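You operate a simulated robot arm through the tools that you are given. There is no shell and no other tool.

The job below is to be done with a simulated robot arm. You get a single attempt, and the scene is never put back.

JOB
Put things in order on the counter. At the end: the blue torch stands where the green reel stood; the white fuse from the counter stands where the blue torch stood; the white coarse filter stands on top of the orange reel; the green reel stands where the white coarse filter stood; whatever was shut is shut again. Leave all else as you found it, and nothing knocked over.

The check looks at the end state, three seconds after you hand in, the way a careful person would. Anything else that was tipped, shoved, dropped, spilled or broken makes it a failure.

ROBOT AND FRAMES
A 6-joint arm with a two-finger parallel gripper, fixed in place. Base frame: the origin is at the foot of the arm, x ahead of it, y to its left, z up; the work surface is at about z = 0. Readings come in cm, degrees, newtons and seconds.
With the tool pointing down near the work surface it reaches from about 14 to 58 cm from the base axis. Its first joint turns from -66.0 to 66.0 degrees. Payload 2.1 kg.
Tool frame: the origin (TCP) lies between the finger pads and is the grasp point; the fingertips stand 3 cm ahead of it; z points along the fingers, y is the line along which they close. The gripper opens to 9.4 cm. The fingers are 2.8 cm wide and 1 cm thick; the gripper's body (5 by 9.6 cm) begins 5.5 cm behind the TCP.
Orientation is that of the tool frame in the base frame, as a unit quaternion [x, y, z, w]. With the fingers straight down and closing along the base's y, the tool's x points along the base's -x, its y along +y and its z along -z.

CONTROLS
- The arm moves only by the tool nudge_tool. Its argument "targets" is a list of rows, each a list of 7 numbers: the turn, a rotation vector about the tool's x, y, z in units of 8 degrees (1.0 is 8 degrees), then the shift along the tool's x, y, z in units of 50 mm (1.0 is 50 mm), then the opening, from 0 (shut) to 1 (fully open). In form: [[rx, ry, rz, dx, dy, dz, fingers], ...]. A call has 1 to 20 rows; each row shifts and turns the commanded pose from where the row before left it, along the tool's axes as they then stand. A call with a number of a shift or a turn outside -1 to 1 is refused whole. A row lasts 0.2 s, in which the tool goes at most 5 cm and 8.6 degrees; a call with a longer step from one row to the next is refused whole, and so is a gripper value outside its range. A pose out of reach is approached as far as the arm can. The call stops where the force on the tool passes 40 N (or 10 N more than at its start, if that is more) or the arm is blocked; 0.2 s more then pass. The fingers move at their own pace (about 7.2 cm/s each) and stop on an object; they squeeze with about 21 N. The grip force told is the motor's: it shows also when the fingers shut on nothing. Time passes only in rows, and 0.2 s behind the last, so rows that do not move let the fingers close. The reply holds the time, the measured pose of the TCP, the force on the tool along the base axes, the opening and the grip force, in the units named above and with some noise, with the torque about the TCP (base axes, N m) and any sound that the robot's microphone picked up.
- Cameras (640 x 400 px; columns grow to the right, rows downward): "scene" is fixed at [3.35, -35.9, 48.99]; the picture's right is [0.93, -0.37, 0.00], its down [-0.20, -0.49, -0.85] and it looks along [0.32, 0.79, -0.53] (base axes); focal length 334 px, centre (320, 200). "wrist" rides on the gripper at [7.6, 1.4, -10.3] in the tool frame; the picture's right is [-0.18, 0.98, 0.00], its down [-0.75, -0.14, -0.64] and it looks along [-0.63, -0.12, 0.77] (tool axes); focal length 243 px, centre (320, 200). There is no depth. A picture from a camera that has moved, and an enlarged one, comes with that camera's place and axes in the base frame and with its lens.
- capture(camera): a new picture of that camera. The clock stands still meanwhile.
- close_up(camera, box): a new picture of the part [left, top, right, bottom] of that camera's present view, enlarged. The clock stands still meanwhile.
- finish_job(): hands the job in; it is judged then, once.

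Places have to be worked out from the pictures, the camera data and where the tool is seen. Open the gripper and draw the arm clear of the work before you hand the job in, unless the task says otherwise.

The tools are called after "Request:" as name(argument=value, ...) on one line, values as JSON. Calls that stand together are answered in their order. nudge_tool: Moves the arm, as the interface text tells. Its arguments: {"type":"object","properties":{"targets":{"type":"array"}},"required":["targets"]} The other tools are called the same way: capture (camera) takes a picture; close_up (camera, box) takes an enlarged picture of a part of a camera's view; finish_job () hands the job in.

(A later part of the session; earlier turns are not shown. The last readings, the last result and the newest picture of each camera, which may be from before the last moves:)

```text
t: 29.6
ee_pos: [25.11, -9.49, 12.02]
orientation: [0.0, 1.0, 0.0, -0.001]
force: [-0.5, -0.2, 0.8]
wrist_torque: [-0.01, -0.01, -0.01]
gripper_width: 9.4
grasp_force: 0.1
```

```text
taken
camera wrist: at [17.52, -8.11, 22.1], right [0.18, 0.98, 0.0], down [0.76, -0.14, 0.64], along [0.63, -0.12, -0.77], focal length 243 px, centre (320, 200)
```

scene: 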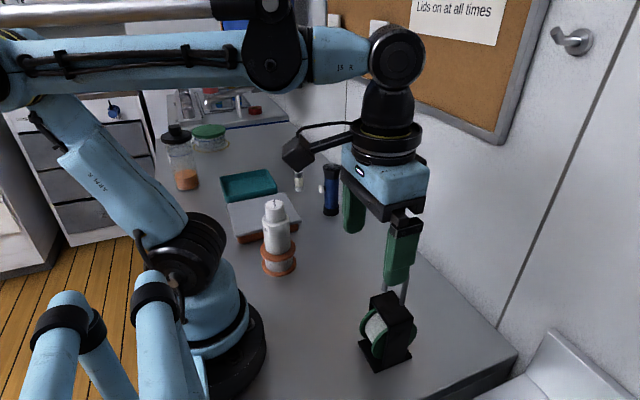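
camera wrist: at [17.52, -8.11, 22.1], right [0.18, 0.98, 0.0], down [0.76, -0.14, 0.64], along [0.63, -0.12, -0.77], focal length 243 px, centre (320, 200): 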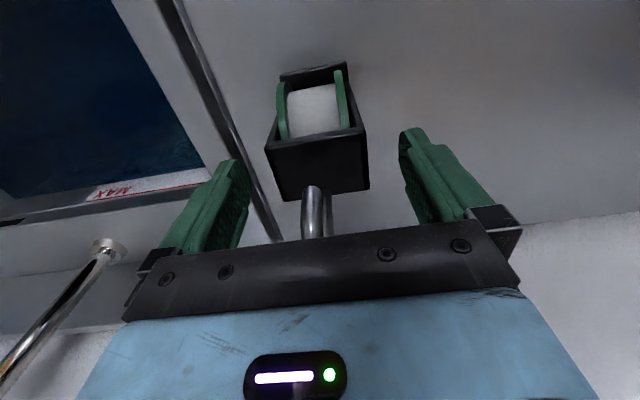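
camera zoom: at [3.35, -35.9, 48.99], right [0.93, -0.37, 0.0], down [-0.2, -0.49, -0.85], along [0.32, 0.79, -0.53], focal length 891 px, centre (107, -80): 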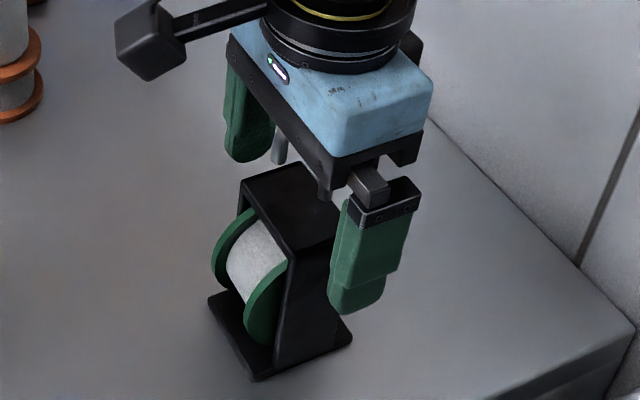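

Clear again with no load. The stand is centred between the fingers, so I close on the frame.

Request:
nudge_tool(targets=[[0, 0, 0, 0, 0, 0, 0.8], [0, 0, 0, 0, 0, 0, 0.7], [0, 0, 0, 0, 0, 0, 0.6], [0, 0, 0, 0, 0, 0, 0.3], [0, 0, 0, 0, 0, 0, 0], [0, 0, 0, 0, 0, 0, 0], [0, 0, 0, 0, 0, 0, 0]])

Request:
close_up(camera="scene", box=[340, 230, 460, 380])

Request:
capture(camera="wrist")

```text
t: 31.2
ee_pos: [25.13, -9.47, 11.99]
orientation: [0.001, 1.0, 0.0, -0.001]
force: [-0.7, 0.7, 0.3]
wrist_torque: [-0.01, -0.07, 0.01]
gripper_width: 5.58
grasp_force: 21.2
```

```text
2.67 times, centred on (400, 305) of scene
camera zoom: at [3.35, -35.9, 48.99], right [0.93, -0.37, 0.0], down [-0.2, -0.49, -0.85], along [0.32, 0.79, -0.53], focal length 891 px, centre (107, -80)
```

zoom: 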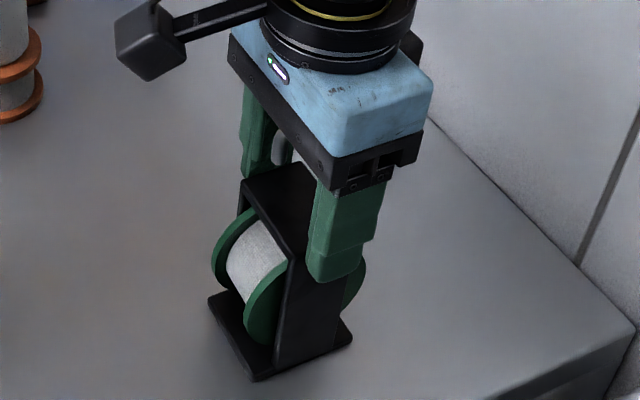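

```text
taken
camera wrist: at [17.52, -8.1, 22.1], right [0.18, 0.98, 0.0], down [0.75, -0.14, 0.64], along [0.63, -0.12, -0.77], focal length 243 px, centre (320, 200)
```

wrist: 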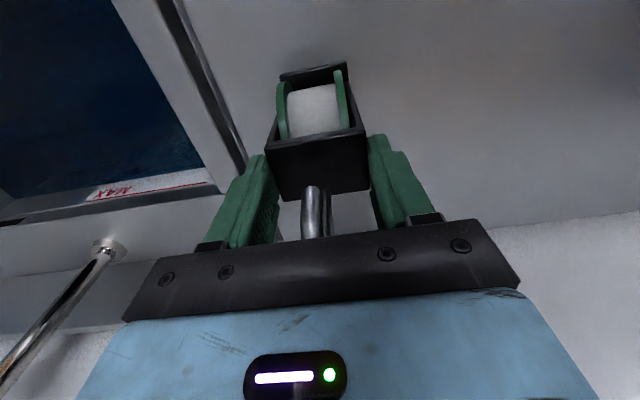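

The frame is held at 5.58 cm with 21 N. I make a short test lift and check for slipping or tilting.

Request:
nudge_tool(targets=[[0, 0, 0, 0, 0, -0.03, 0], [0, 0, 0, 0, 0, -0.05, 0], [0, 0, 0, 0, 0, -0.06, 0], [0, 0, 0, 0, 0, -0.06, 0], [0, 0, 0, 0, 0, -0.06, 0], [0, 0, 0, 0, 0, 0, 0], [0, 0, 0, 0, 0, 0, 0]])

Request:
close_up(camera="scene", box=[340, 230, 460, 380])

Request:
capture(camera="wrist")

```text
t: 32.8
ee_pos: [25.07, -9.59, 13.19]
orientation: [0.0, 1.0, 0.001, -0.001]
force: [0.3, 0.0, -2.2]
wrist_torque: [-0.02, 0.0, -0.01]
gripper_width: 5.61
grasp_force: 21.2
```

```text
2.67 times, centred on (400, 305) of scene
camera zoom: at [3.35, -35.9, 48.99], right [0.93, -0.37, 0.0], down [-0.2, -0.49, -0.85], along [0.32, 0.79, -0.53], focal length 891 px, centre (107, -80)
```

zoom: 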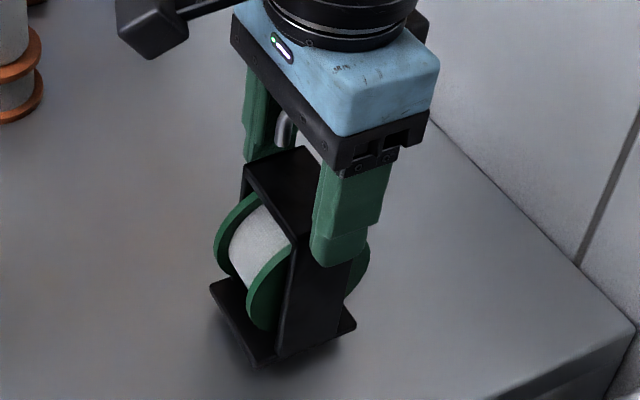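

```text
taken
camera wrist: at [17.56, -8.12, 23.36], right [0.18, 0.98, 0.0], down [0.76, -0.14, 0.64], along [0.63, -0.12, -0.77], focal length 243 px, centre (320, 200)
```

wrist: 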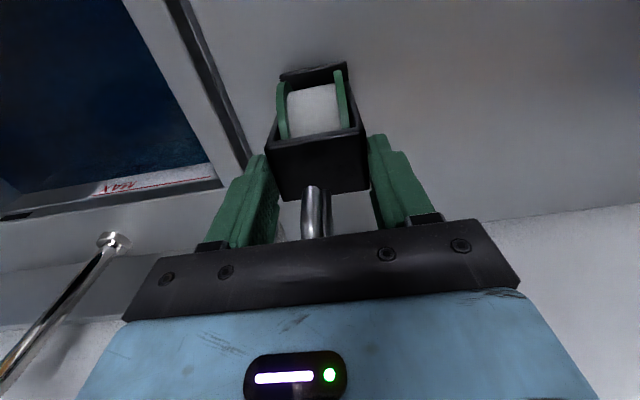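

It hangs straight, and weighs only about 2 N. I lift it further and carry it across to the filter's old place (35.0, 18.05), staying low-swing and slow.

Request:
nudge_tool(targets=[[0, 0, 0, 0, 0, -0.1, 0], [0, 0, 0, 0, 0, -0.2, 0], [0, 0, 0, 0, 0, -0.25, 0], [0, 0, 0, 0, 0, -0.25, 0], [0, 0, 0, 0, 0, -0.2, 0], [0, 0, 0, 0, 0, -0.1, 0], [0, 0, 0, -0.04, 0.1, 0, 0], [0, 0, 0, -0.08, 0.2, 0, 0], [0, 0, 0, -0.1, 0.27, 0, 0], [0, 0, 0, -0.1, 0.27, 0, 0], [0, 0, 0, -0.1, 0.27, 0, 0], [0, 0, 0, -0.1, 0.27, 0, 0], [0, 0, 0, -0.1, 0.27, 0, 0], [0, 0, 0, -0.1, 0.27, 0, 0], [0, 0, 0, -0.1, 0.27, 0, 0], [0, 0, 0, -0.1, 0.27, 0, 0], [0, 0, 0, -0.1, 0.27, 0, 0], [0, 0, 0, -0.1, 0.27, 0, 0]])

Request:
capture(camera="scene")

```text
t: 36.6
ee_pos: [30.61, 5.5, 18.65]
orientation: [0.0, 1.0, 0.0, -0.001]
force: [0.0, -0.2, -2.1]
wrist_torque: [-0.02, -0.02, 0.02]
gripper_width: 5.57
grasp_force: 21.0
```

```text
taken
```

scene: 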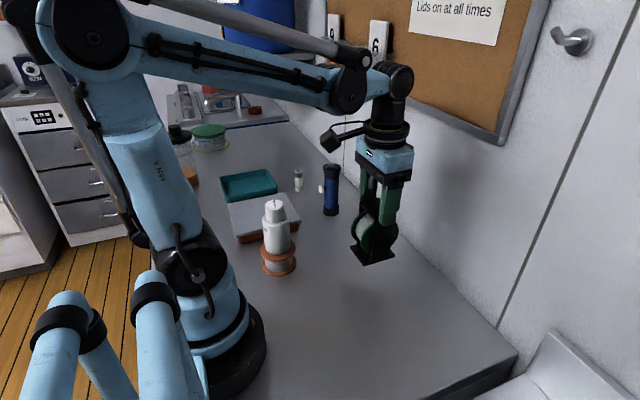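

The stand is still held straight and is halfway. I finish the carry.

Request:
nudge_tool(targets=[[0, 0, 0, -0.09, 0.27, 0, 0], [0, 0, 0, -0.09, 0.27, 0, 0], [0, 0, 0, -0.09, 0.27, 0, 0], [0, 0, 0, -0.09, 0.27, 0, 0], [0, 0, 0, -0.09, 0.27, 0, 0], [0, 0, 0, -0.09, 0.27, 0, 0], [0, 0, 0, -0.09, 0.27, 0, 0], [0, 0, 0, -0.09, 0.27, 0, 0], [0, 0, 0, -0.08, 0.2, 0, 0], [0, 0, 0, -0.04, 0.1, 0, 0], [0, 0, 0, 0, 0, 0, 0], [0, 0, 0, 0, 0, 0, 0]])

Request:
capture(camera="wrist")

Request:
capture(camera="scene")

```text
t: 39.2
ee_pos: [34.98, 17.72, 18.64]
orientation: [0.001, 1.0, 0.0, -0.001]
force: [0.3, 0.7, -1.9]
wrist_torque: [-0.03, 0.03, -0.01]
gripper_width: 5.6
grasp_force: 20.5
```

```text
taken
camera wrist: at [27.41, 19.21, 28.84], right [0.18, 0.98, 0.0], down [0.76, -0.14, 0.64], along [0.63, -0.12, -0.77], focal length 243 px, centre (320, 200)
```

wrist: 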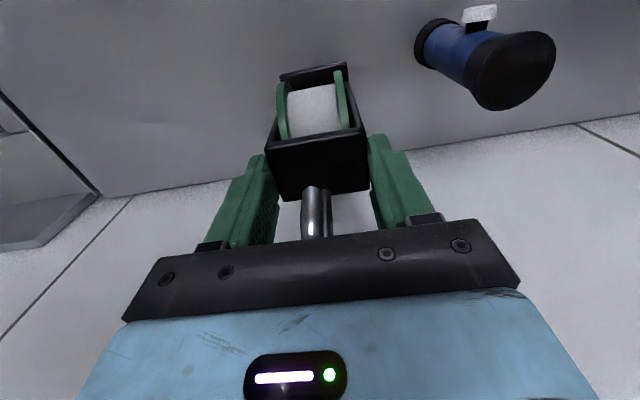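

```text
taken
```

scene: 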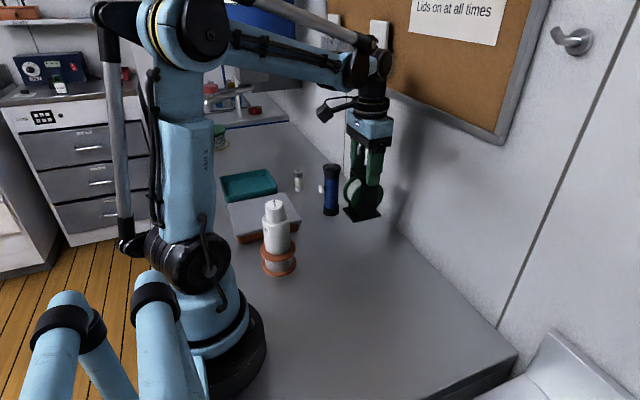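

Above the place: tool at about (35.0, 17.8). I correct y by 0.24 cm and lower to just above the counter.

Request:
nudge_tool(targets=[[0, 0, 0, 0, 0.024, 0.1, 0], [0, 0, 0, 0, 0.024, 0.2, 0], [0, 0, 0, 0, 0, 0.25, 0], [0, 0, 0, 0, 0, 0.25, 0], [0, 0, 0, 0, 0, 0.2, 0], [0, 0, 0, 0, 0, 0.15, 0], [0, 0, 0, 0, 0, 0.08, 0], [0, 0, 0, 0, 0, 0, 0], [0, 0, 0, 0, 0, 0, 0]])

Request:
close_up(camera="scene", box=[310, 130, 430, 270])

```text
t: 41.2
ee_pos: [34.9, 17.98, 12.6]
orientation: [0.0, 1.0, 0.0, -0.001]
force: [-1.2, 0.4, -1.9]
wrist_torque: [0.02, 0.0, -0.01]
gripper_width: 5.56
grasp_force: 21.1
```

```text
2.86 times, centred on (370, 200) of scene
camera zoom: at [3.35, -35.9, 49.0], right [0.93, -0.37, 0.0], down [-0.2, -0.49, -0.85], along [0.32, 0.79, -0.53], focal length 954 px, centre (177, 200)
```

zoom: 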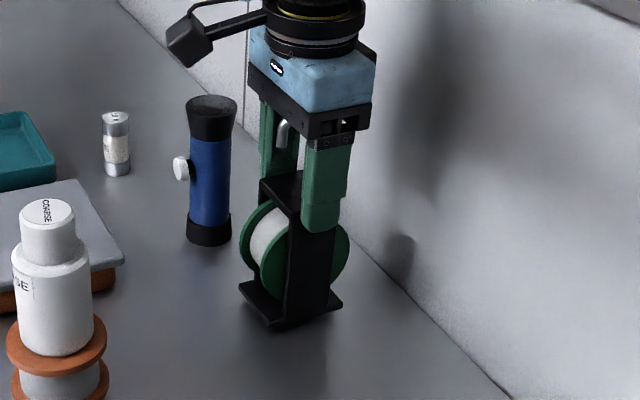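

About half a centimetre remains. I lower in small steps and read the force.

Request:
nudge_tool(targets=[[0, 0, 0, 0, 0, 0.03, 0], [0, 0, 0, 0, 0, 0.03, 0], [0, 0, 0, 0, 0, 0.03, 0], [0, 0, 0, 0, 0, 0.02, 0], [0, 0, 0, 0, 0, 0, 0]])

Request:
close_up(camera="scene", box=[310, 130, 430, 270])

```text
t: 42.4
ee_pos: [34.95, 18.05, 11.95]
orientation: [0.0, 1.0, 0.0, 0.0]
force: [0.3, 0.4, -2.3]
wrist_torque: [0.0, 0.04, -0.01]
gripper_width: 5.59
grasp_force: 20.9
```

```text
2.86 times, centred on (370, 200) of scene
camera zoom: at [3.35, -35.9, 49.0], right [0.93, -0.37, 0.0], down [-0.2, -0.49, -0.85], along [0.32, 0.79, -0.53], focal length 954 px, centre (177, 200)
```

zoom: 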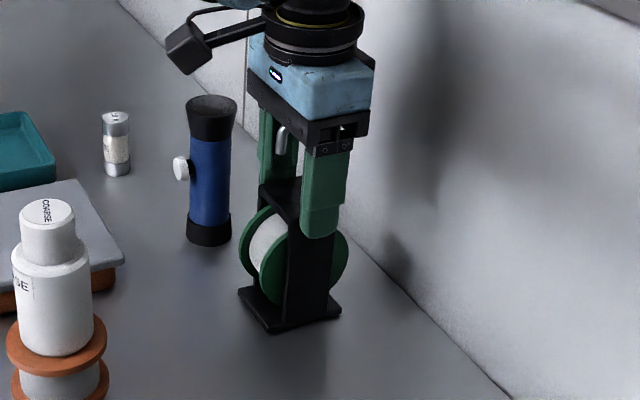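

The force is unchanged, so it isn't quite down yet. I take a few more tiny steps.

Request:
nudge_tool(targets=[[0, 0, 0, 0, 0, 0.02, 0], [0, 0, 0, 0, 0, 0.015, 0], [0, 0, 0, 0, 0, 0, 0]])

```text
t: 43.2
ee_pos: [34.93, 17.96, 11.88]
orientation: [0.0, 1.0, 0.0, -0.001]
force: [-2.0, -2.1, 15.5]
wrist_torque: [-0.07, -0.04, -0.01]
gripper_width: 5.6
grasp_force: 21.2
```

It is down (the force is now upward, 15 N). I take off the push, open the fingers and rise straight up.

Request:
nudge_tool(targets=[[0, 0, 0, 0, 0, -0.018, 0], [0, 0, 0, 0, 0, 0, 0]])

Request:
close_up(camera="scene", box=[330, 180, 410, 270])

```text
t: 43.8
ee_pos: [34.87, 17.91, 12.0]
orientation: [0.0, 1.0, 0.001, -0.001]
force: [0.6, -0.1, -2.2]
wrist_torque: [0.0, -0.02, -0.02]
gripper_width: 5.59
grasp_force: 21.2
```

```text
4.44 times, centred on (370, 225) of scene
camera zoom: at [3.35, -35.9, 49.0], right [0.93, -0.37, 0.0], down [-0.2, -0.49, -0.85], along [0.32, 0.79, -0.53], focal length 1484 px, centre (98, 89)
```

zoom: 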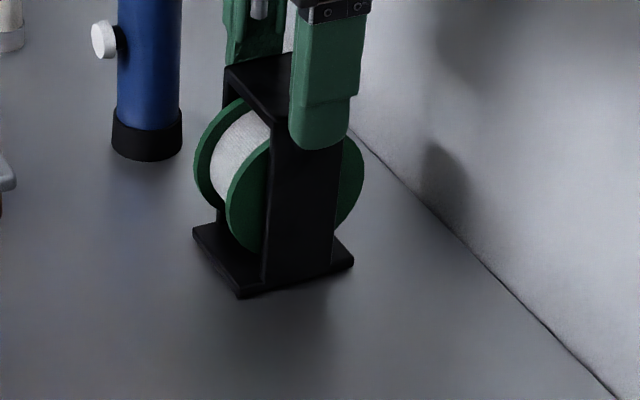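

It is within a hair of the counter. I lower half a millimetre, open, and then rise straight until the fingers clear the hook.

Request:
nudge_tool(targets=[[0, 0, 0, 0, 0, 0.011, 0], [0, 0, 0, 0, 0, 0, 0], [0, 0, 0, 0, 0, 0, 0.65], [0, 0, 0, 0, 0, 0, 0.75], [0, 0, 0, 0, 0, 0, 0.9], [0, 0, 0, 0, 0, 0, 1], [0, 0, 0, 0, 0, 0, 1]])

Request:
close_up(camera="scene", box=[310, 130, 430, 270])

Request:
capture(camera="wrist")

```text
t: 45.4
ee_pos: [34.86, 17.93, 11.95]
orientation: [0.0, 1.0, 0.0, 0.0]
force: [-0.3, 0.4, 0.0]
wrist_torque: [-0.01, 0.03, 0.01]
gripper_width: 9.37
grasp_force: 0.2
```

```text
2.86 times, centred on (370, 200) of scene
camera zoom: at [3.35, -35.9, 48.99], right [0.93, -0.37, 0.0], down [-0.2, -0.49, -0.85], along [0.32, 0.79, -0.53], focal length 954 px, centre (177, 200)
```

zoom: 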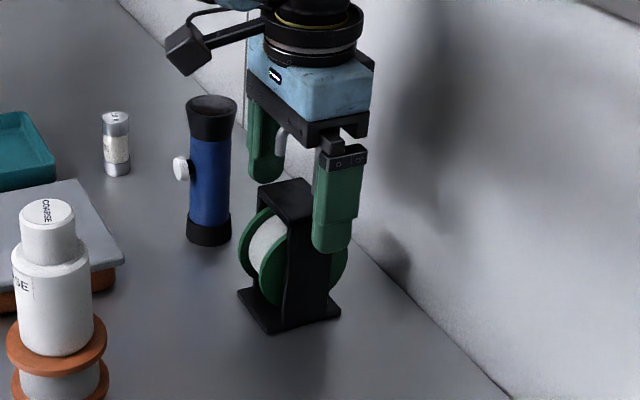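

```text
taken
camera wrist: at [27.33, 19.37, 22.15], right [0.18, 0.98, 0.0], down [0.75, -0.14, 0.64], along [0.63, -0.12, -0.77], focal length 243 px, centre (320, 200)
```

wrist: 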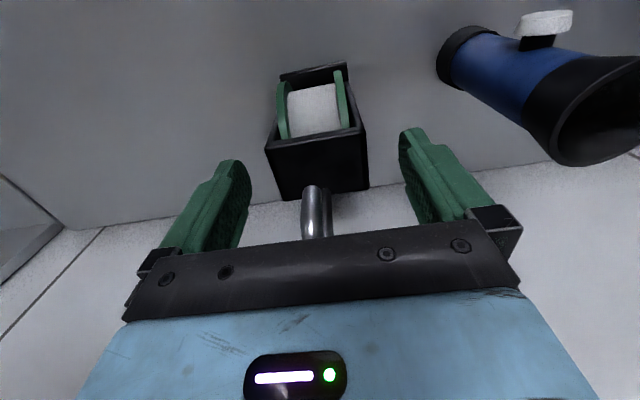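

The stand is down and free. I rise straight up until the fingertips are above the hook.

Request:
nudge_tool(targets=[[0, 0, 0, 0, 0, -0.1, 1], [0, 0, 0, 0, 0, -0.2, 1], [0, 0, 0, 0, 0, -0.3, 1], [0, 0, 0, 0, 0, -0.3, 1], [0, 0, 0, 0, 0, -0.3, 1], [0, 0, 0, 0, 0, -0.3, 1], [0, 0, 0, 0, 0, -0.3, 1], [0, 0, 0, 0, 0, -0.3, 1], [0, 0, 0, 0, 0, -0.1, 1], [0, 0, 0, 0, 0, 0, 1]])

Request:
capture(camera="wrist")

Request:
capture(camera="scene")

```text
t: 47.6
ee_pos: [34.9, 18.08, 23.15]
orientation: [0.0, 1.0, 0.0, 0.0]
force: [0.8, 0.0, -0.3]
wrist_torque: [0.02, -0.03, 0.04]
gripper_width: 9.37
grasp_force: 0.1
```

```text
taken
camera wrist: at [27.33, 19.49, 33.19], right [0.18, 0.98, 0.0], down [0.76, -0.14, 0.64], along [0.63, -0.12, -0.77], focal length 243 px, centre (320, 200)
```

wrist: 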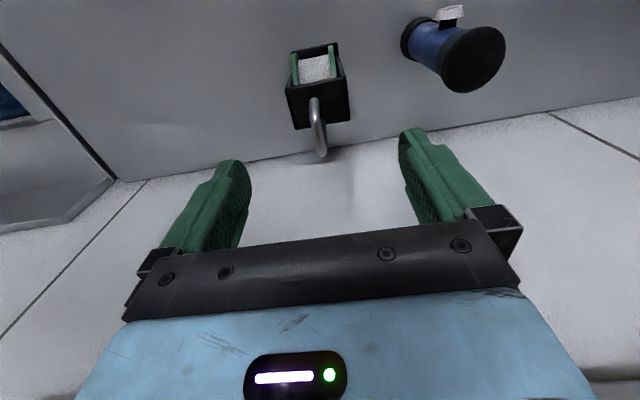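

```text
taken
```

scene: 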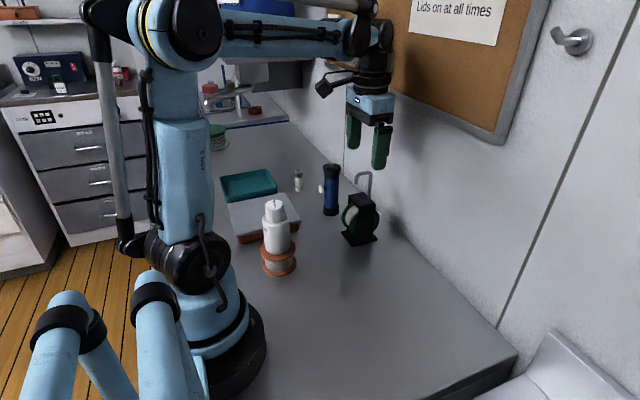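

The green reel's stand is upright at about (34.95, 18.0), as intended. I move high over to the torch and look down at it.

Request:
nudge_tool(targets=[[0, 0, 0, 0.03, 0.15, 0, 1], [0, 0, 0, 0.043, 0.27, 0, 1], [0, 0, 0, 0.043, 0.27, 0, 1], [0, 0, 0, 0.043, 0.27, 0, 1], [0, 0, 0, 0.043, 0.27, 0, 1], [0, 0, 0, 0.043, 0.27, 0, 1], [0, 0, 0, 0.043, 0.27, 0, 1], [0, 0, 0, 0.043, 0.27, 0, 1], [0, 0, 0, 0.043, 0.27, 0, 1], [0, 0, 0, 0.01, 0.1, 0, 1], [0, 0, 0, 0, 0, 0, 1]])

Request:
capture(camera="wrist")

Request:
capture(camera="scene")

```text
t: 50.0
ee_pos: [33.01, 30.19, 22.87]
orientation: [0.0, 1.0, 0.0, 0.0]
force: [-0.1, 1.0, -0.3]
wrist_torque: [0.01, 0.0, -0.02]
gripper_width: 9.4
grasp_force: 0.0
```

```text
taken
camera wrist: at [25.51, 31.55, 33.02], right [0.18, 0.98, 0.0], down [0.76, -0.14, 0.64], along [0.63, -0.12, -0.77], focal length 243 px, centre (320, 200)
```

wrist: 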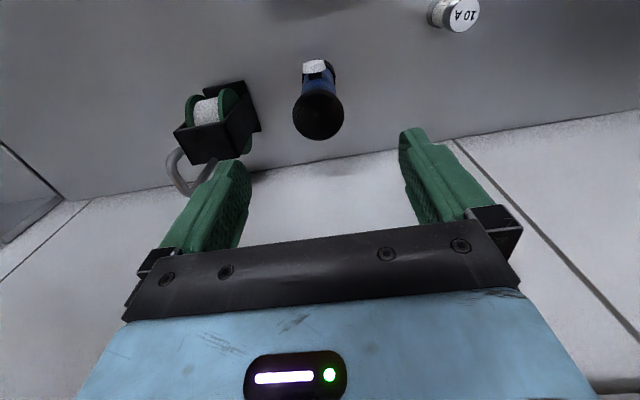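

```text
taken
```

scene: 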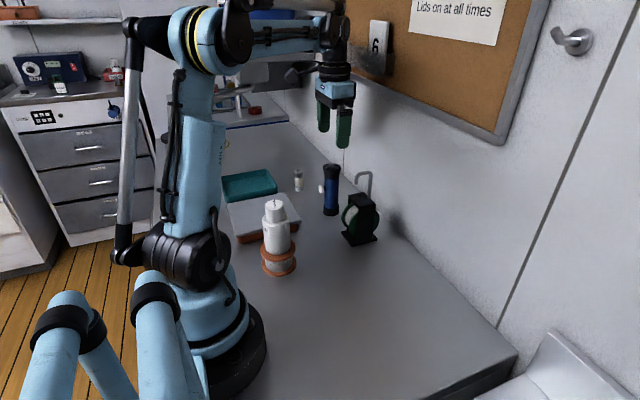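

Request:
close_up(camera="wrist", box=[272, 40, 368, 150])

Request:
close_up(camera="scene", box=[280, 100, 400, 230])

```text
3.64 times, centred on (320, 95) of wrist
camera zoom: at [25.51, 31.55, 33.02], right [0.18, 0.98, 0.0], down [0.76, -0.14, 0.64], along [0.63, -0.12, -0.77], focal length 882 px, centre (320, 582)
```

zoom: 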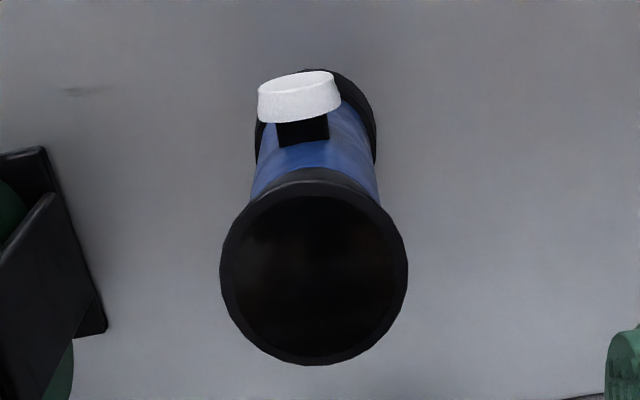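

```text
3.08 times, centred on (340, 165) of scene
camera zoom: at [3.35, -35.9, 48.99], right [0.93, -0.37, 0.0], down [-0.2, -0.49, -0.85], along [0.32, 0.79, -0.53], focal length 1028 px, centre (258, 308)
```

zoom: 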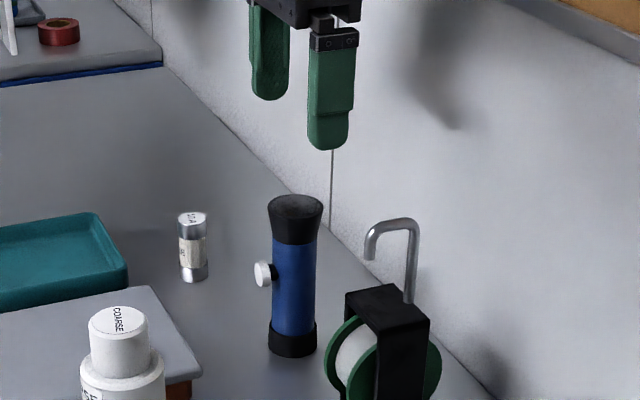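

The torch stands at about (32.87, 30.05), about 12.8 cm tall; its white knob points towards the arm, so closing along y stays clear of it. I lower over it so the pads meet the wide black head.

Request:
nudge_tool(targets=[[0, 0, 0, 0.024, -0.01, 0.15, 1], [0, 0, 0, 0.024, -0.01, 0.28, 1], [0, 0, 0, 0, 0, 0.28, 1], [0, 0, 0, 0, 0, 0.28, 1], [0, 0, 0, 0, 0, 0.28, 1], [0, 0, 0, 0, 0, 0.28, 1], [0, 0, 0, 0, 0, 0.28, 1], [0, 0, 0, 0, 0, 0.25, 1], [0, 0, 0, 0, 0, 0.2, 1], [0, 0, 0, 0, 0, 0.09, 1], [0, 0, 0, 0, 0, 0, 1]])

Request:
capture(camera="wrist")

Request:
close_up(camera="scene", box=[280, 100, 400, 230])

```text
t: 52.4
ee_pos: [32.75, 30.0, 10.97]
orientation: [-0.001, 1.0, 0.0, -0.001]
force: [-0.2, 0.4, -0.6]
wrist_torque: [0.02, -0.03, 0.0]
gripper_width: 9.41
grasp_force: 0.1
```

```text
taken
camera wrist: at [25.22, 31.48, 21.1], right [0.18, 0.98, 0.0], down [0.76, -0.14, 0.64], along [0.63, -0.12, -0.77], focal length 243 px, centre (320, 200)
```

wrist: 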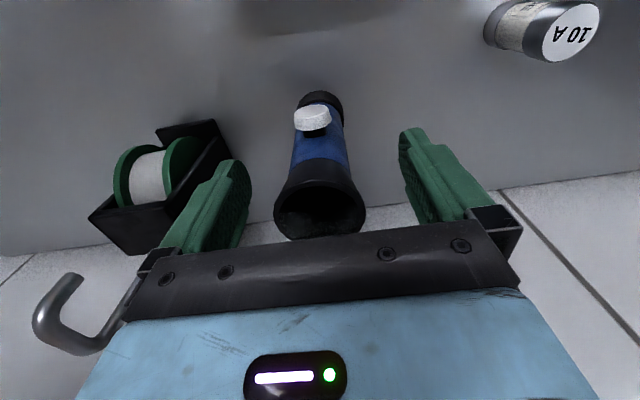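

```text
3.08 times, centred on (340, 165) of scene
camera zoom: at [3.35, -35.9, 48.99], right [0.93, -0.37, 0.0], down [-0.2, -0.49, -0.85], along [0.32, 0.79, -0.53], focal length 1028 px, centre (258, 308)
```

zoom: 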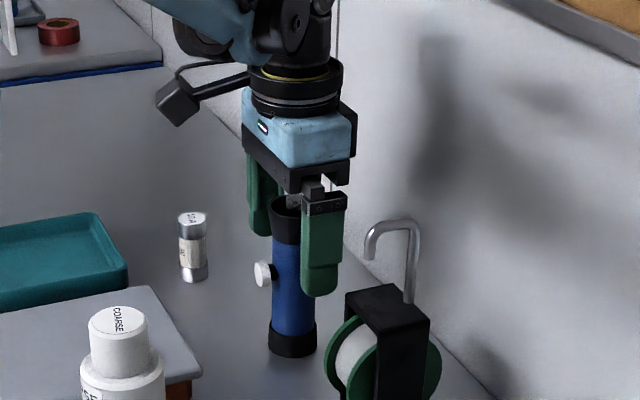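

The torch head is centred between the fingers. I close on it.

Request:
nudge_tool(targets=[[0, 0, 0, 0, 0, 0, 0.75], [0, 0, 0, 0, 0, 0, 0.6], [0, 0, 0, 0, 0, 0, 0.5], [0, 0, 0, 0, 0, 0, 0.4], [0, 0, 0, 0, 0, 0, 0], [0, 0, 0, 0, 0, 0, 0], [0, 0, 0, 0, 0, 0, 0]])

Request:
capture(camera="wrist")

Request:
close_up(camera="scene", box=[280, 100, 400, 230])

```text
t: 54.0
ee_pos: [32.71, 30.16, 10.94]
orientation: [0.0, 1.0, 0.001, -0.002]
force: [1.0, 1.2, 4.6]
wrist_torque: [0.25, -0.06, 0.0]
gripper_width: 4.3
grasp_force: 21.0
```

```text
taken
camera wrist: at [25.22, 31.48, 21.13], right [0.18, 0.98, 0.0], down [0.75, -0.14, 0.64], along [0.63, -0.12, -0.77], focal length 243 px, centre (320, 200)
```

wrist: 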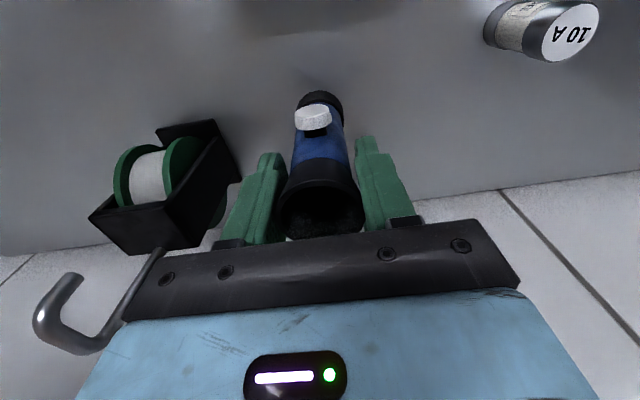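

```text
3.08 times, centred on (340, 165) of scene
camera zoom: at [3.35, -35.9, 48.99], right [0.93, -0.37, 0.0], down [-0.2, -0.49, -0.85], along [0.32, 0.79, -0.53], focal length 1028 px, centre (258, 308)
```

zoom: 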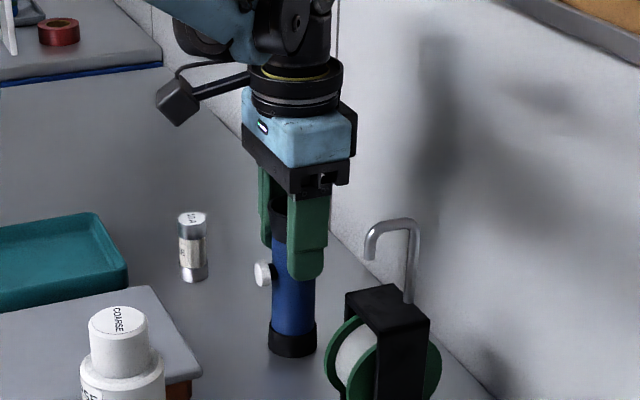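

The head is held at 4.3 cm with 21 N. I make a short slow test lift.

Request:
nudge_tool(targets=[[0, 0, 0, 0, 0, -0.03, 0], [0, 0, 0, 0, 0, -0.05, 0], [0, 0, 0, 0, 0, -0.07, 0], [0, 0, 0, 0, 0, -0.08, 0], [0, 0, 0, 0, 0, -0.08, 0], [0, 0, 0, 0, 0, 0, 0], [0, 0, 0, 0, 0, 0, 0]])

Request:
capture(camera="wrist")

Request:
close_up(camera="scene", box=[280, 100, 400, 230])

```text
t: 55.6
ee_pos: [32.85, 29.93, 12.46]
orientation: [0.0, 1.0, 0.0, -0.002]
force: [0.0, -0.2, -0.3]
wrist_torque: [-0.01, 0.04, 0.01]
gripper_width: 4.3
grasp_force: 20.6
```

```text
taken
camera wrist: at [25.34, 31.33, 22.67], right [0.18, 0.98, 0.0], down [0.76, -0.14, 0.64], along [0.63, -0.12, -0.77], focal length 243 px, centre (320, 200)
```

wrist: 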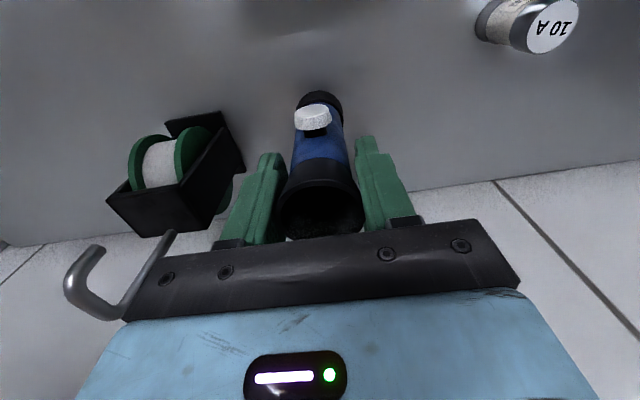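

```text
3.08 times, centred on (340, 165) of scene
camera zoom: at [3.35, -35.9, 49.0], right [0.93, -0.37, 0.0], down [-0.2, -0.49, -0.85], along [0.32, 0.79, -0.53], focal length 1028 px, centre (258, 308)
```

zoom: 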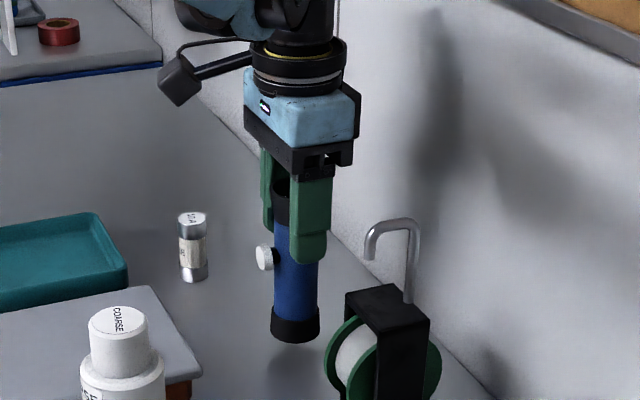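

It hangs upright and is light. I lift it to z ≈ 22 and take it through the free lane at x ≈ 25, between the filter stack and the reel's stand.

Request:
nudge_tool(targets=[[0, 0, 0, 0, 0, -0.1, 0], [0, 0, 0, 0, 0, -0.2, 0], [0, 0, 0, 0, 0, -0.27, 0], [0, 0, 0, 0, 0, -0.27, 0], [0, 0, 0, 0, 0, -0.27, 0], [0, 0, 0, 0, 0, -0.27, 0], [0, 0, 0, 0, 0, -0.27, 0], [0, 0, 0, 0, 0, -0.2, 0], [0, 0, 0, 0, 0, -0.1, 0], [0, 0, 0, 0.1, -0.1, 0, 0], [0, 0, 0, 0.2, -0.2, 0, 0], [0, 0, 0, 0.22, -0.23, 0, 0], [0, 0, 0, 0.22, -0.23, 0, 0], [0, 0, 0, 0.22, -0.23, 0, 0], [0, 0, 0, 0.22, -0.23, 0, 0], [0, 0, 0, 0.22, -0.23, 0, 0], [0, 0, 0, 0.2, -0.23, 0, 0], [0, 0, 0, 0.14, -0.14, 0, 0]])

Request:
capture(camera="scene")

```text
t: 59.4
ee_pos: [24.03, 21.02, 22.33]
orientation: [0.0, 1.0, 0.0, 0.0]
force: [-0.5, 0.7, -1.4]
wrist_torque: [0.03, 0.0, 0.0]
gripper_width: 4.32
grasp_force: 20.8
```

```text
taken
```

scene: 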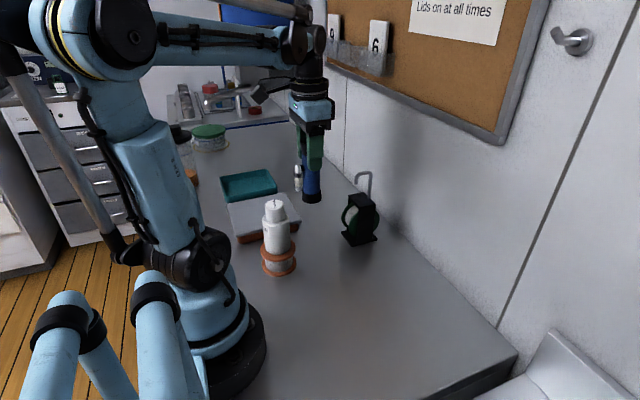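

The torch is upright in the lane. I carry it on towards the reel's old place at (25.15, −9.45).

Request:
nudge_tool(targets=[[0, 0, 0, -0.02, -0.15, 0, 0], [0, 0, 0, -0.03, -0.25, 0, 0], [0, 0, 0, -0.03, -0.3, 0, 0], [0, 0, 0, -0.03, -0.3, 0, 0], [0, 0, 0, -0.03, -0.3, 0, 0], [0, 0, 0, -0.02, -0.3, 0, 0], [0, 0, 0, -0.02, -0.3, 0, 0], [0, 0, 0, -0.02, -0.3, 0, 0], [0, 0, 0, -0.02, -0.3, 0, 0], [0, 0, 0, 0, -0.3, 0, 0], [0, 0, 0, 0, -0.3, 0, 0], [0, 0, 0, 0, -0.3, 0, 0], [0, 0, 0, 0, -0.3, 0, 0], [0, 0, 0, 0, -0.3, 0, 0], [0, 0, 0, 0, -0.3, 0, 0], [0, 0, 0, 0, -0.3, 0, 0], [0, 0, 0, 0, -0.3, 0, 0], [0, 0, 0, 0, -0.3, 0, 0], [0, 0, 0, 0, -0.3, 0, 0], [0, 0, 0, 0, -0.25, 0, 0]])

Request:
nudge_tool(targets=[[0, 0, 0, 0, -0.15, 0, 0], [0, 0, 0, 0, -0.1, 0, 0], [0, 0, 0, 0, 0, 0, 0], [0, 0, 0, 0, 0, 0, 0]])

Request:
capture(camera="wrist")

Request:
capture(camera="scene")

```text
t: 63.6
ee_pos: [25.06, -7.96, 22.39]
orientation: [0.0, 1.0, -0.001, -0.001]
force: [-0.5, 0.0, -1.5]
wrist_torque: [-0.01, -0.03, 0.0]
gripper_width: 4.28
grasp_force: 20.7
```

```text
t: 64.6
ee_pos: [25.22, -9.13, 22.36]
orientation: [-0.001, 1.0, 0.0, -0.001]
force: [0.0, 1.2, -1.3]
wrist_torque: [-0.02, -0.03, 0.01]
gripper_width: 4.31
grasp_force: 20.6
```

```text
taken
camera wrist: at [17.66, -7.74, 32.47], right [0.18, 0.98, 0.0], down [0.76, -0.14, 0.64], along [0.63, -0.12, -0.77], focal length 243 px, centre (320, 200)
```

wrist: 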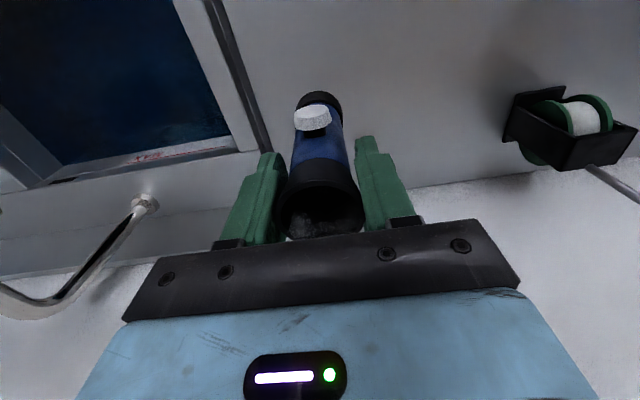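

```text
taken
```

scene: 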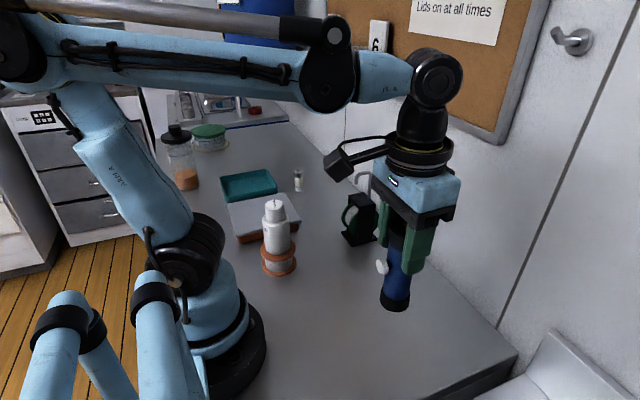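

The tool is at (25.26, −9.14). I correct by −0.16 and −0.31 cm, and lower until the base is about half a centimetre above the counter.

Request:
nudge_tool(targets=[[0, 0, 0, 0.016, -0.031, 0.1, 0], [0, 0, 0, 0.016, -0.031, 0.2, 0], [0, 0, 0, 0, 0, 0.27, 0], [0, 0, 0, 0, 0, 0.27, 0], [0, 0, 0, 0, 0, 0.27, 0], [0, 0, 0, 0, 0, 0.27, 0], [0, 0, 0, 0, 0, 0.25, 0], [0, 0, 0, 0, 0, 0.2, 0], [0, 0, 0, 0, 0, 0.15, 0], [0, 0, 0, 0, 0, 0.1, 0], [0, 0, 0, 0, 0, 0.08, 0], [0, 0, 0, 0, 0, 0, 0], [0, 0, 0, 0, 0, 0, 0]])

Request:
close_up(camera="scene", box=[330, 220, 460, 370])

Request:
capture(camera="wrist")

```text
t: 67.4
ee_pos: [25.13, -9.64, 11.65]
orientation: [0.0, 1.0, -0.001, -0.001]
force: [-0.3, -0.2, -1.6]
wrist_torque: [-0.02, -0.02, -0.03]
gripper_width: 4.3
grasp_force: 21.2
```

```text
2.67 times, centred on (395, 295) of scene
camera zoom: at [3.35, -35.9, 48.99], right [0.93, -0.37, 0.0], down [-0.2, -0.49, -0.85], along [0.32, 0.79, -0.53], focal length 891 px, centre (120, -53)
```

zoom: 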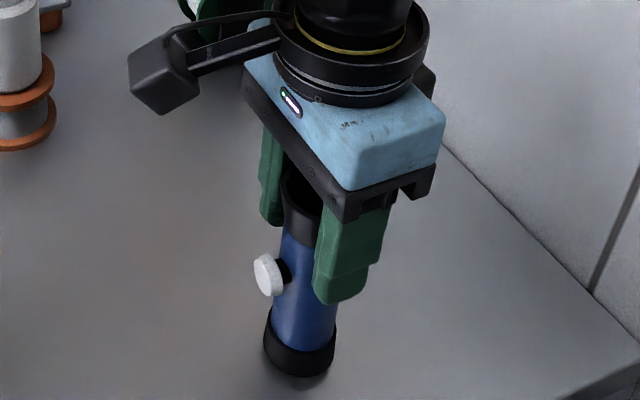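

```text
taken
camera wrist: at [17.52, -8.17, 21.74], right [0.18, 0.98, 0.0], down [0.76, -0.14, 0.64], along [0.63, -0.12, -0.77], focal length 243 px, centre (320, 200)
```

wrist: 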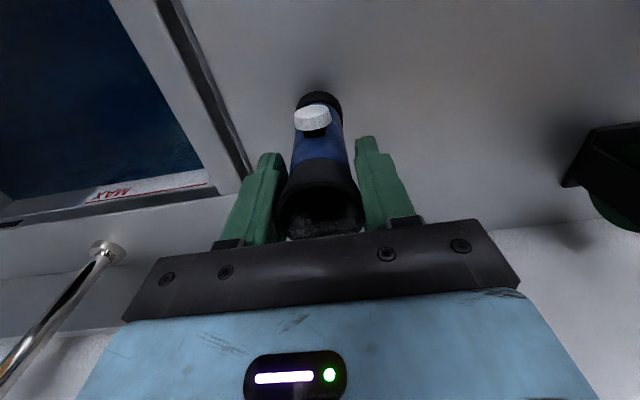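

The tool is at (25.12, −9.57), so I shift +0.1 in y and lower in small steps to contact.

Request:
nudge_tool(targets=[[0, 0, 0, 0, 0.02, 0.03, 0], [0, 0, 0, 0, 0, 0.03, 0], [0, 0, 0, 0, 0, 0.03, 0], [0, 0, 0, 0, 0, 0.02, 0], [0, 0, 0, 0, 0, 0, 0]])

Request:
nudge_tool(targets=[[0, 0, 0, 0, 0, 0.01, 0], [0, 0, 0, 0, 0, 0.01, 0], [0, 0, 0, 0, 0, 0, 0]])

```text
t: 68.6
ee_pos: [25.13, -9.53, 11.06]
orientation: [0.0, 1.0, 0.0, 0.0]
force: [0.0, 0.0, -1.1]
wrist_torque: [0.01, 0.0, -0.01]
gripper_width: 4.33
grasp_force: 21.3
```

```text
t: 69.3
ee_pos: [25.04, -9.4, 10.91]
orientation: [0.001, 1.0, 0.001, -0.002]
force: [-0.2, 1.0, 10.1]
wrist_torque: [0.29, 0.0, 0.02]
gripper_width: 4.32
grasp_force: 21.2
stopped in row 3: the force on the tool passed its limit at 41 N (the readings are from after the stop); the commanded pose is now the measured one
```

It touched down with a brief firm contact. I check how it stands before opening.

Request:
close_up(camera="scene", box=[330, 220, 460, 370])

Request:
capture(camera="wrist")

```text
2.67 times, centred on (395, 295) of scene
camera zoom: at [3.34, -35.9, 49.0], right [0.93, -0.37, 0.0], down [-0.2, -0.49, -0.85], along [0.32, 0.79, -0.53], focal length 891 px, centre (120, -53)
```

zoom: 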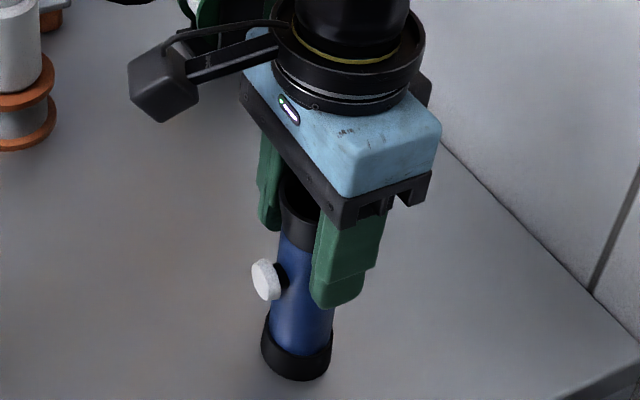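

```text
taken
camera wrist: at [17.58, -8.0, 21.12], right [0.18, 0.98, 0.0], down [0.76, -0.14, 0.64], along [0.63, -0.12, -0.77], focal length 243 px, centre (320, 200)
```

wrist: 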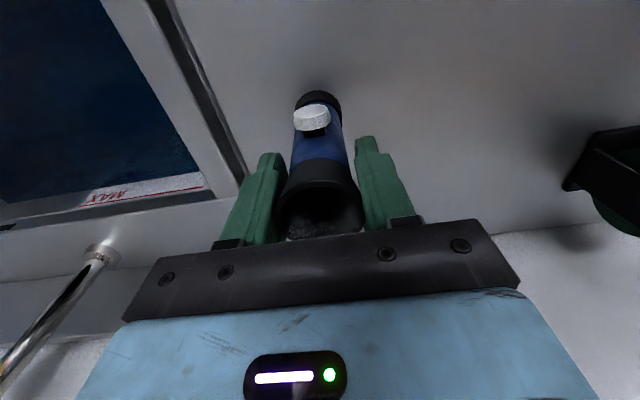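

The torch stands upright. I ease off half a millimetre, open gently, and rise straight up.

Request:
nudge_tool(targets=[[0, 0, 0, 0, 0, -0.006, 0], [0, 0, 0, 0, 0, 0, 0], [0, 0, 0, 0, 0, 0, 0.5], [0, 0, 0, 0, 0, 0, 0.6], [0, 0, 0, 0, 0, 0, 0.75], [0, 0, 0, 0, 0, 0, 0.9], [0, 0, 0, 0, 0, 0, 0.9]])

Request:
close_up(camera="scene", box=[330, 220, 460, 370])

Request:
capture(camera="wrist")

```text
t: 70.9
ee_pos: [25.09, -9.35, 10.92]
orientation: [0.0, 1.0, 0.0, -0.003]
force: [0.4, -0.6, -0.6]
wrist_torque: [-0.04, 0.01, 0.04]
gripper_width: 8.44
grasp_force: 0.1
```

```text
2.67 times, centred on (395, 295) of scene
camera zoom: at [3.35, -35.9, 48.99], right [0.93, -0.37, 0.0], down [-0.2, -0.49, -0.85], along [0.32, 0.79, -0.53], focal length 891 px, centre (120, -53)
```

zoom: 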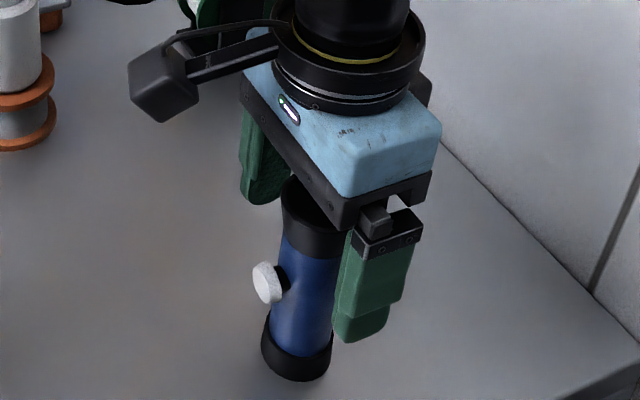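

```text
taken
camera wrist: at [17.58, -8.0, 21.12], right [0.18, 0.98, 0.0], down [0.76, -0.14, 0.64], along [0.63, -0.12, -0.77], focal length 243 px, centre (320, 200)
```

wrist: 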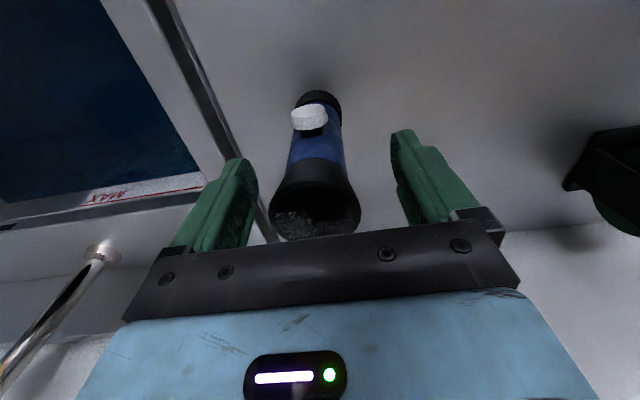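

The torch stands free. I rise straight up and take a view of its place.

Request:
nudge_tool(targets=[[0, 0, 0, 0, 0, -0.1, 0.95], [0, 0, 0, 0, 0, -0.2, 0.95], [0, 0, 0, 0, 0, -0.3, 0.95], [0, 0, 0, 0, 0, -0.3, 0.95], [0, 0, 0, 0, 0, -0.3, 0.95], [0, 0, 0, 0, 0, -0.3, 0.95], [0, 0, 0, 0, 0, -0.3, 0.95], [0, 0, 0, 0, 0, -0.3, 0.95], [0, 0, 0, 0, 0, -0.2, 0.95], [0, 0, 0, 0, 0, 0, 0.95]])

Request:
capture(camera="wrist")

Request:
capture(camera="scene")

```text
t: 73.1
ee_pos: [25.19, -9.48, 22.41]
orientation: [0.0, 1.0, 0.0, -0.001]
force: [-0.5, -0.1, 0.0]
wrist_torque: [-0.01, 0.01, 0.0]
gripper_width: 8.93
grasp_force: 0.0
```

```text
taken
camera wrist: at [17.78, -8.16, 32.59], right [0.18, 0.98, 0.0], down [0.76, -0.14, 0.64], along [0.63, -0.12, -0.77], focal length 243 px, centre (320, 200)
```

wrist: 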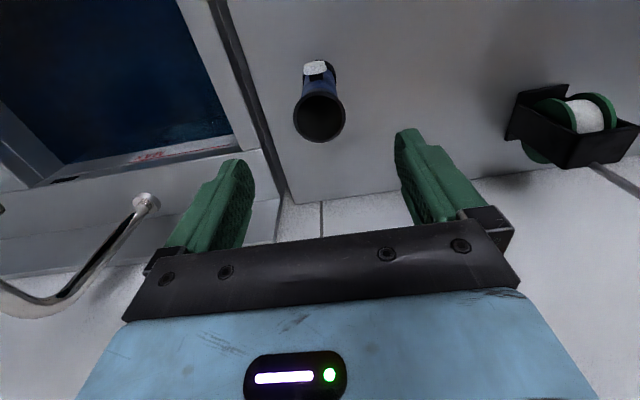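

```text
taken
```

scene: 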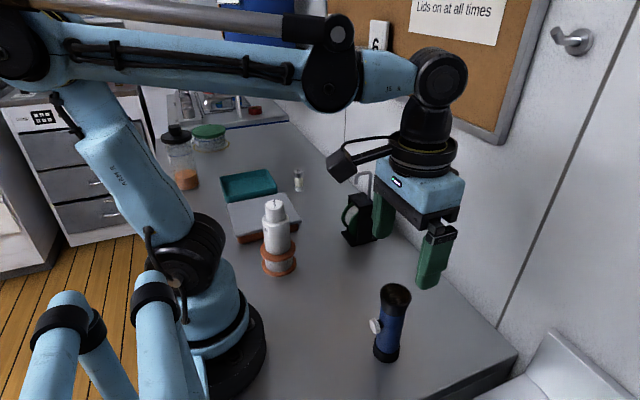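

The torch stands within a few millimetres of the reel's old centre. Now I go high over to the fuse, which I place at about (28.95, 43.75).

Request:
nudge_tool(targets=[[0, 0, 0, 0, 0.15, 0, 0.8], [0, 0, 0, 0, 0.3, 0, 0.8], [0, 0, 0, -0.01, 0.45, 0, 0.8], [0, 0, 0, -0.01, 0.45, 0, 0.8], [0, 0, 0, -0.01, 0.45, 0, 0.8], [0, 0, 0, -0.01, 0.45, 0, 0.8], [0, 0, 0, -0.01, 0.45, 0, 0.8], [0, 0, 0, -0.01, 0.45, 0, 0.8], [0, 0, 0, -0.01, 0.45, 0, 0.8], [0, 0, 0, -0.01, 0.45, 0, 0.8], [0, 0, 0, -0.01, 0.45, 0, 0.8], [0, 0, 0, -0.01, 0.45, 0, 0.8], [0, 0, 0, -0.01, 0.45, 0, 0.8], [0, 0, 0, -0.01, 0.45, 0, 0.8], [0, 0, 0, -0.01, 0.45, 0, 0.8], [0, 0, 0, -0.01, 0.45, 0, 0.8], [0, 0, 0, -0.01, 0.45, 0, 0.8], [0, 0, 0, -0.01, 0.45, 0, 0.8], [0, 0, 0, -0.02, 0.4, 0, 0.8], [0, 0, 0, -0.02, 0.3, 0, 0.8]])

Request:
capture(camera="wrist")

Request:
capture(camera="scene")

```text
t: 77.3
ee_pos: [25.92, 32.33, 22.63]
orientation: [-0.001, 1.0, 0.0, -0.001]
force: [-0.1, -0.2, 0.0]
wrist_torque: [0.02, 0.0, -0.01]
gripper_width: 7.51
grasp_force: 0.0
```

```text
taken
camera wrist: at [18.51, 33.67, 32.77], right [0.18, 0.98, 0.0], down [0.76, -0.14, 0.64], along [0.63, -0.12, -0.77], focal length 243 px, centre (320, 200)
```

wrist: 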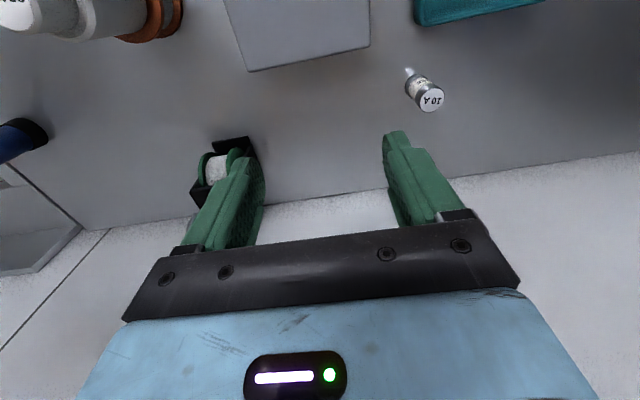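

```text
taken
```

scene: 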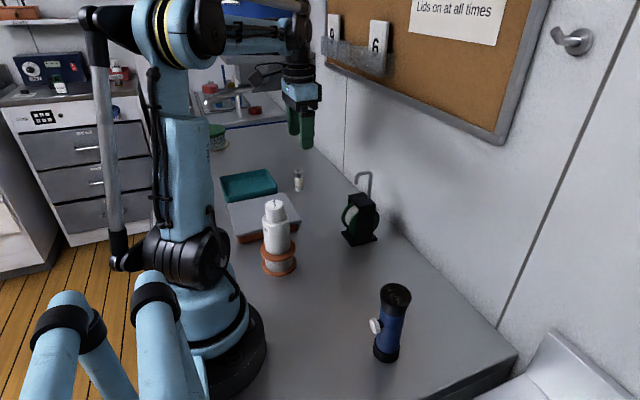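

I enlarge the fuse to get its place exactly.

Request:
close_up(camera="wrist", box=[390, 50, 470, 130])

Request:
close_up(camera="scene", box=[260, 150, 340, 210])

```text
5.00 times, centred on (430, 90) of wrist
camera zoom: at [18.51, 33.67, 32.77], right [0.18, 0.98, 0.0], down [0.76, -0.14, 0.64], along [0.63, -0.12, -0.77], focal length 1213 px, centre (-230, 750)
```

zoom: 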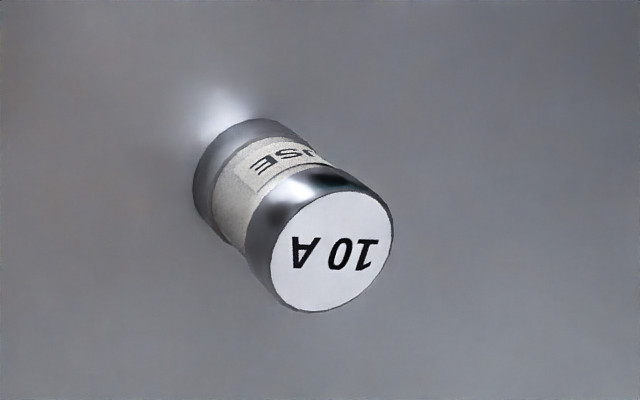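

```text
6.67 times, centred on (300, 180) of scene
camera zoom: at [3.35, -35.9, 48.99], right [0.93, -0.37, 0.0], down [-0.2, -0.49, -0.85], along [0.32, 0.79, -0.53], focal length 2227 px, centre (453, 333)
```

zoom: 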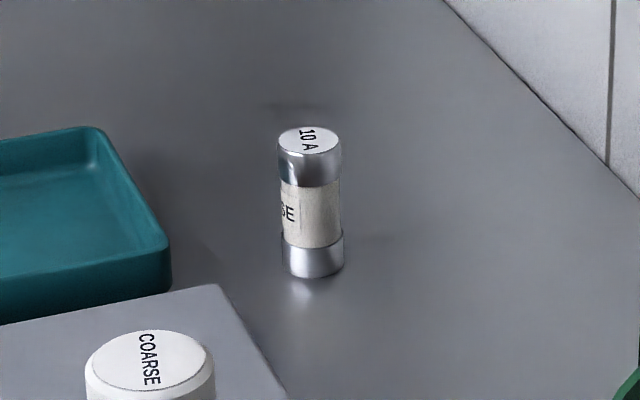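

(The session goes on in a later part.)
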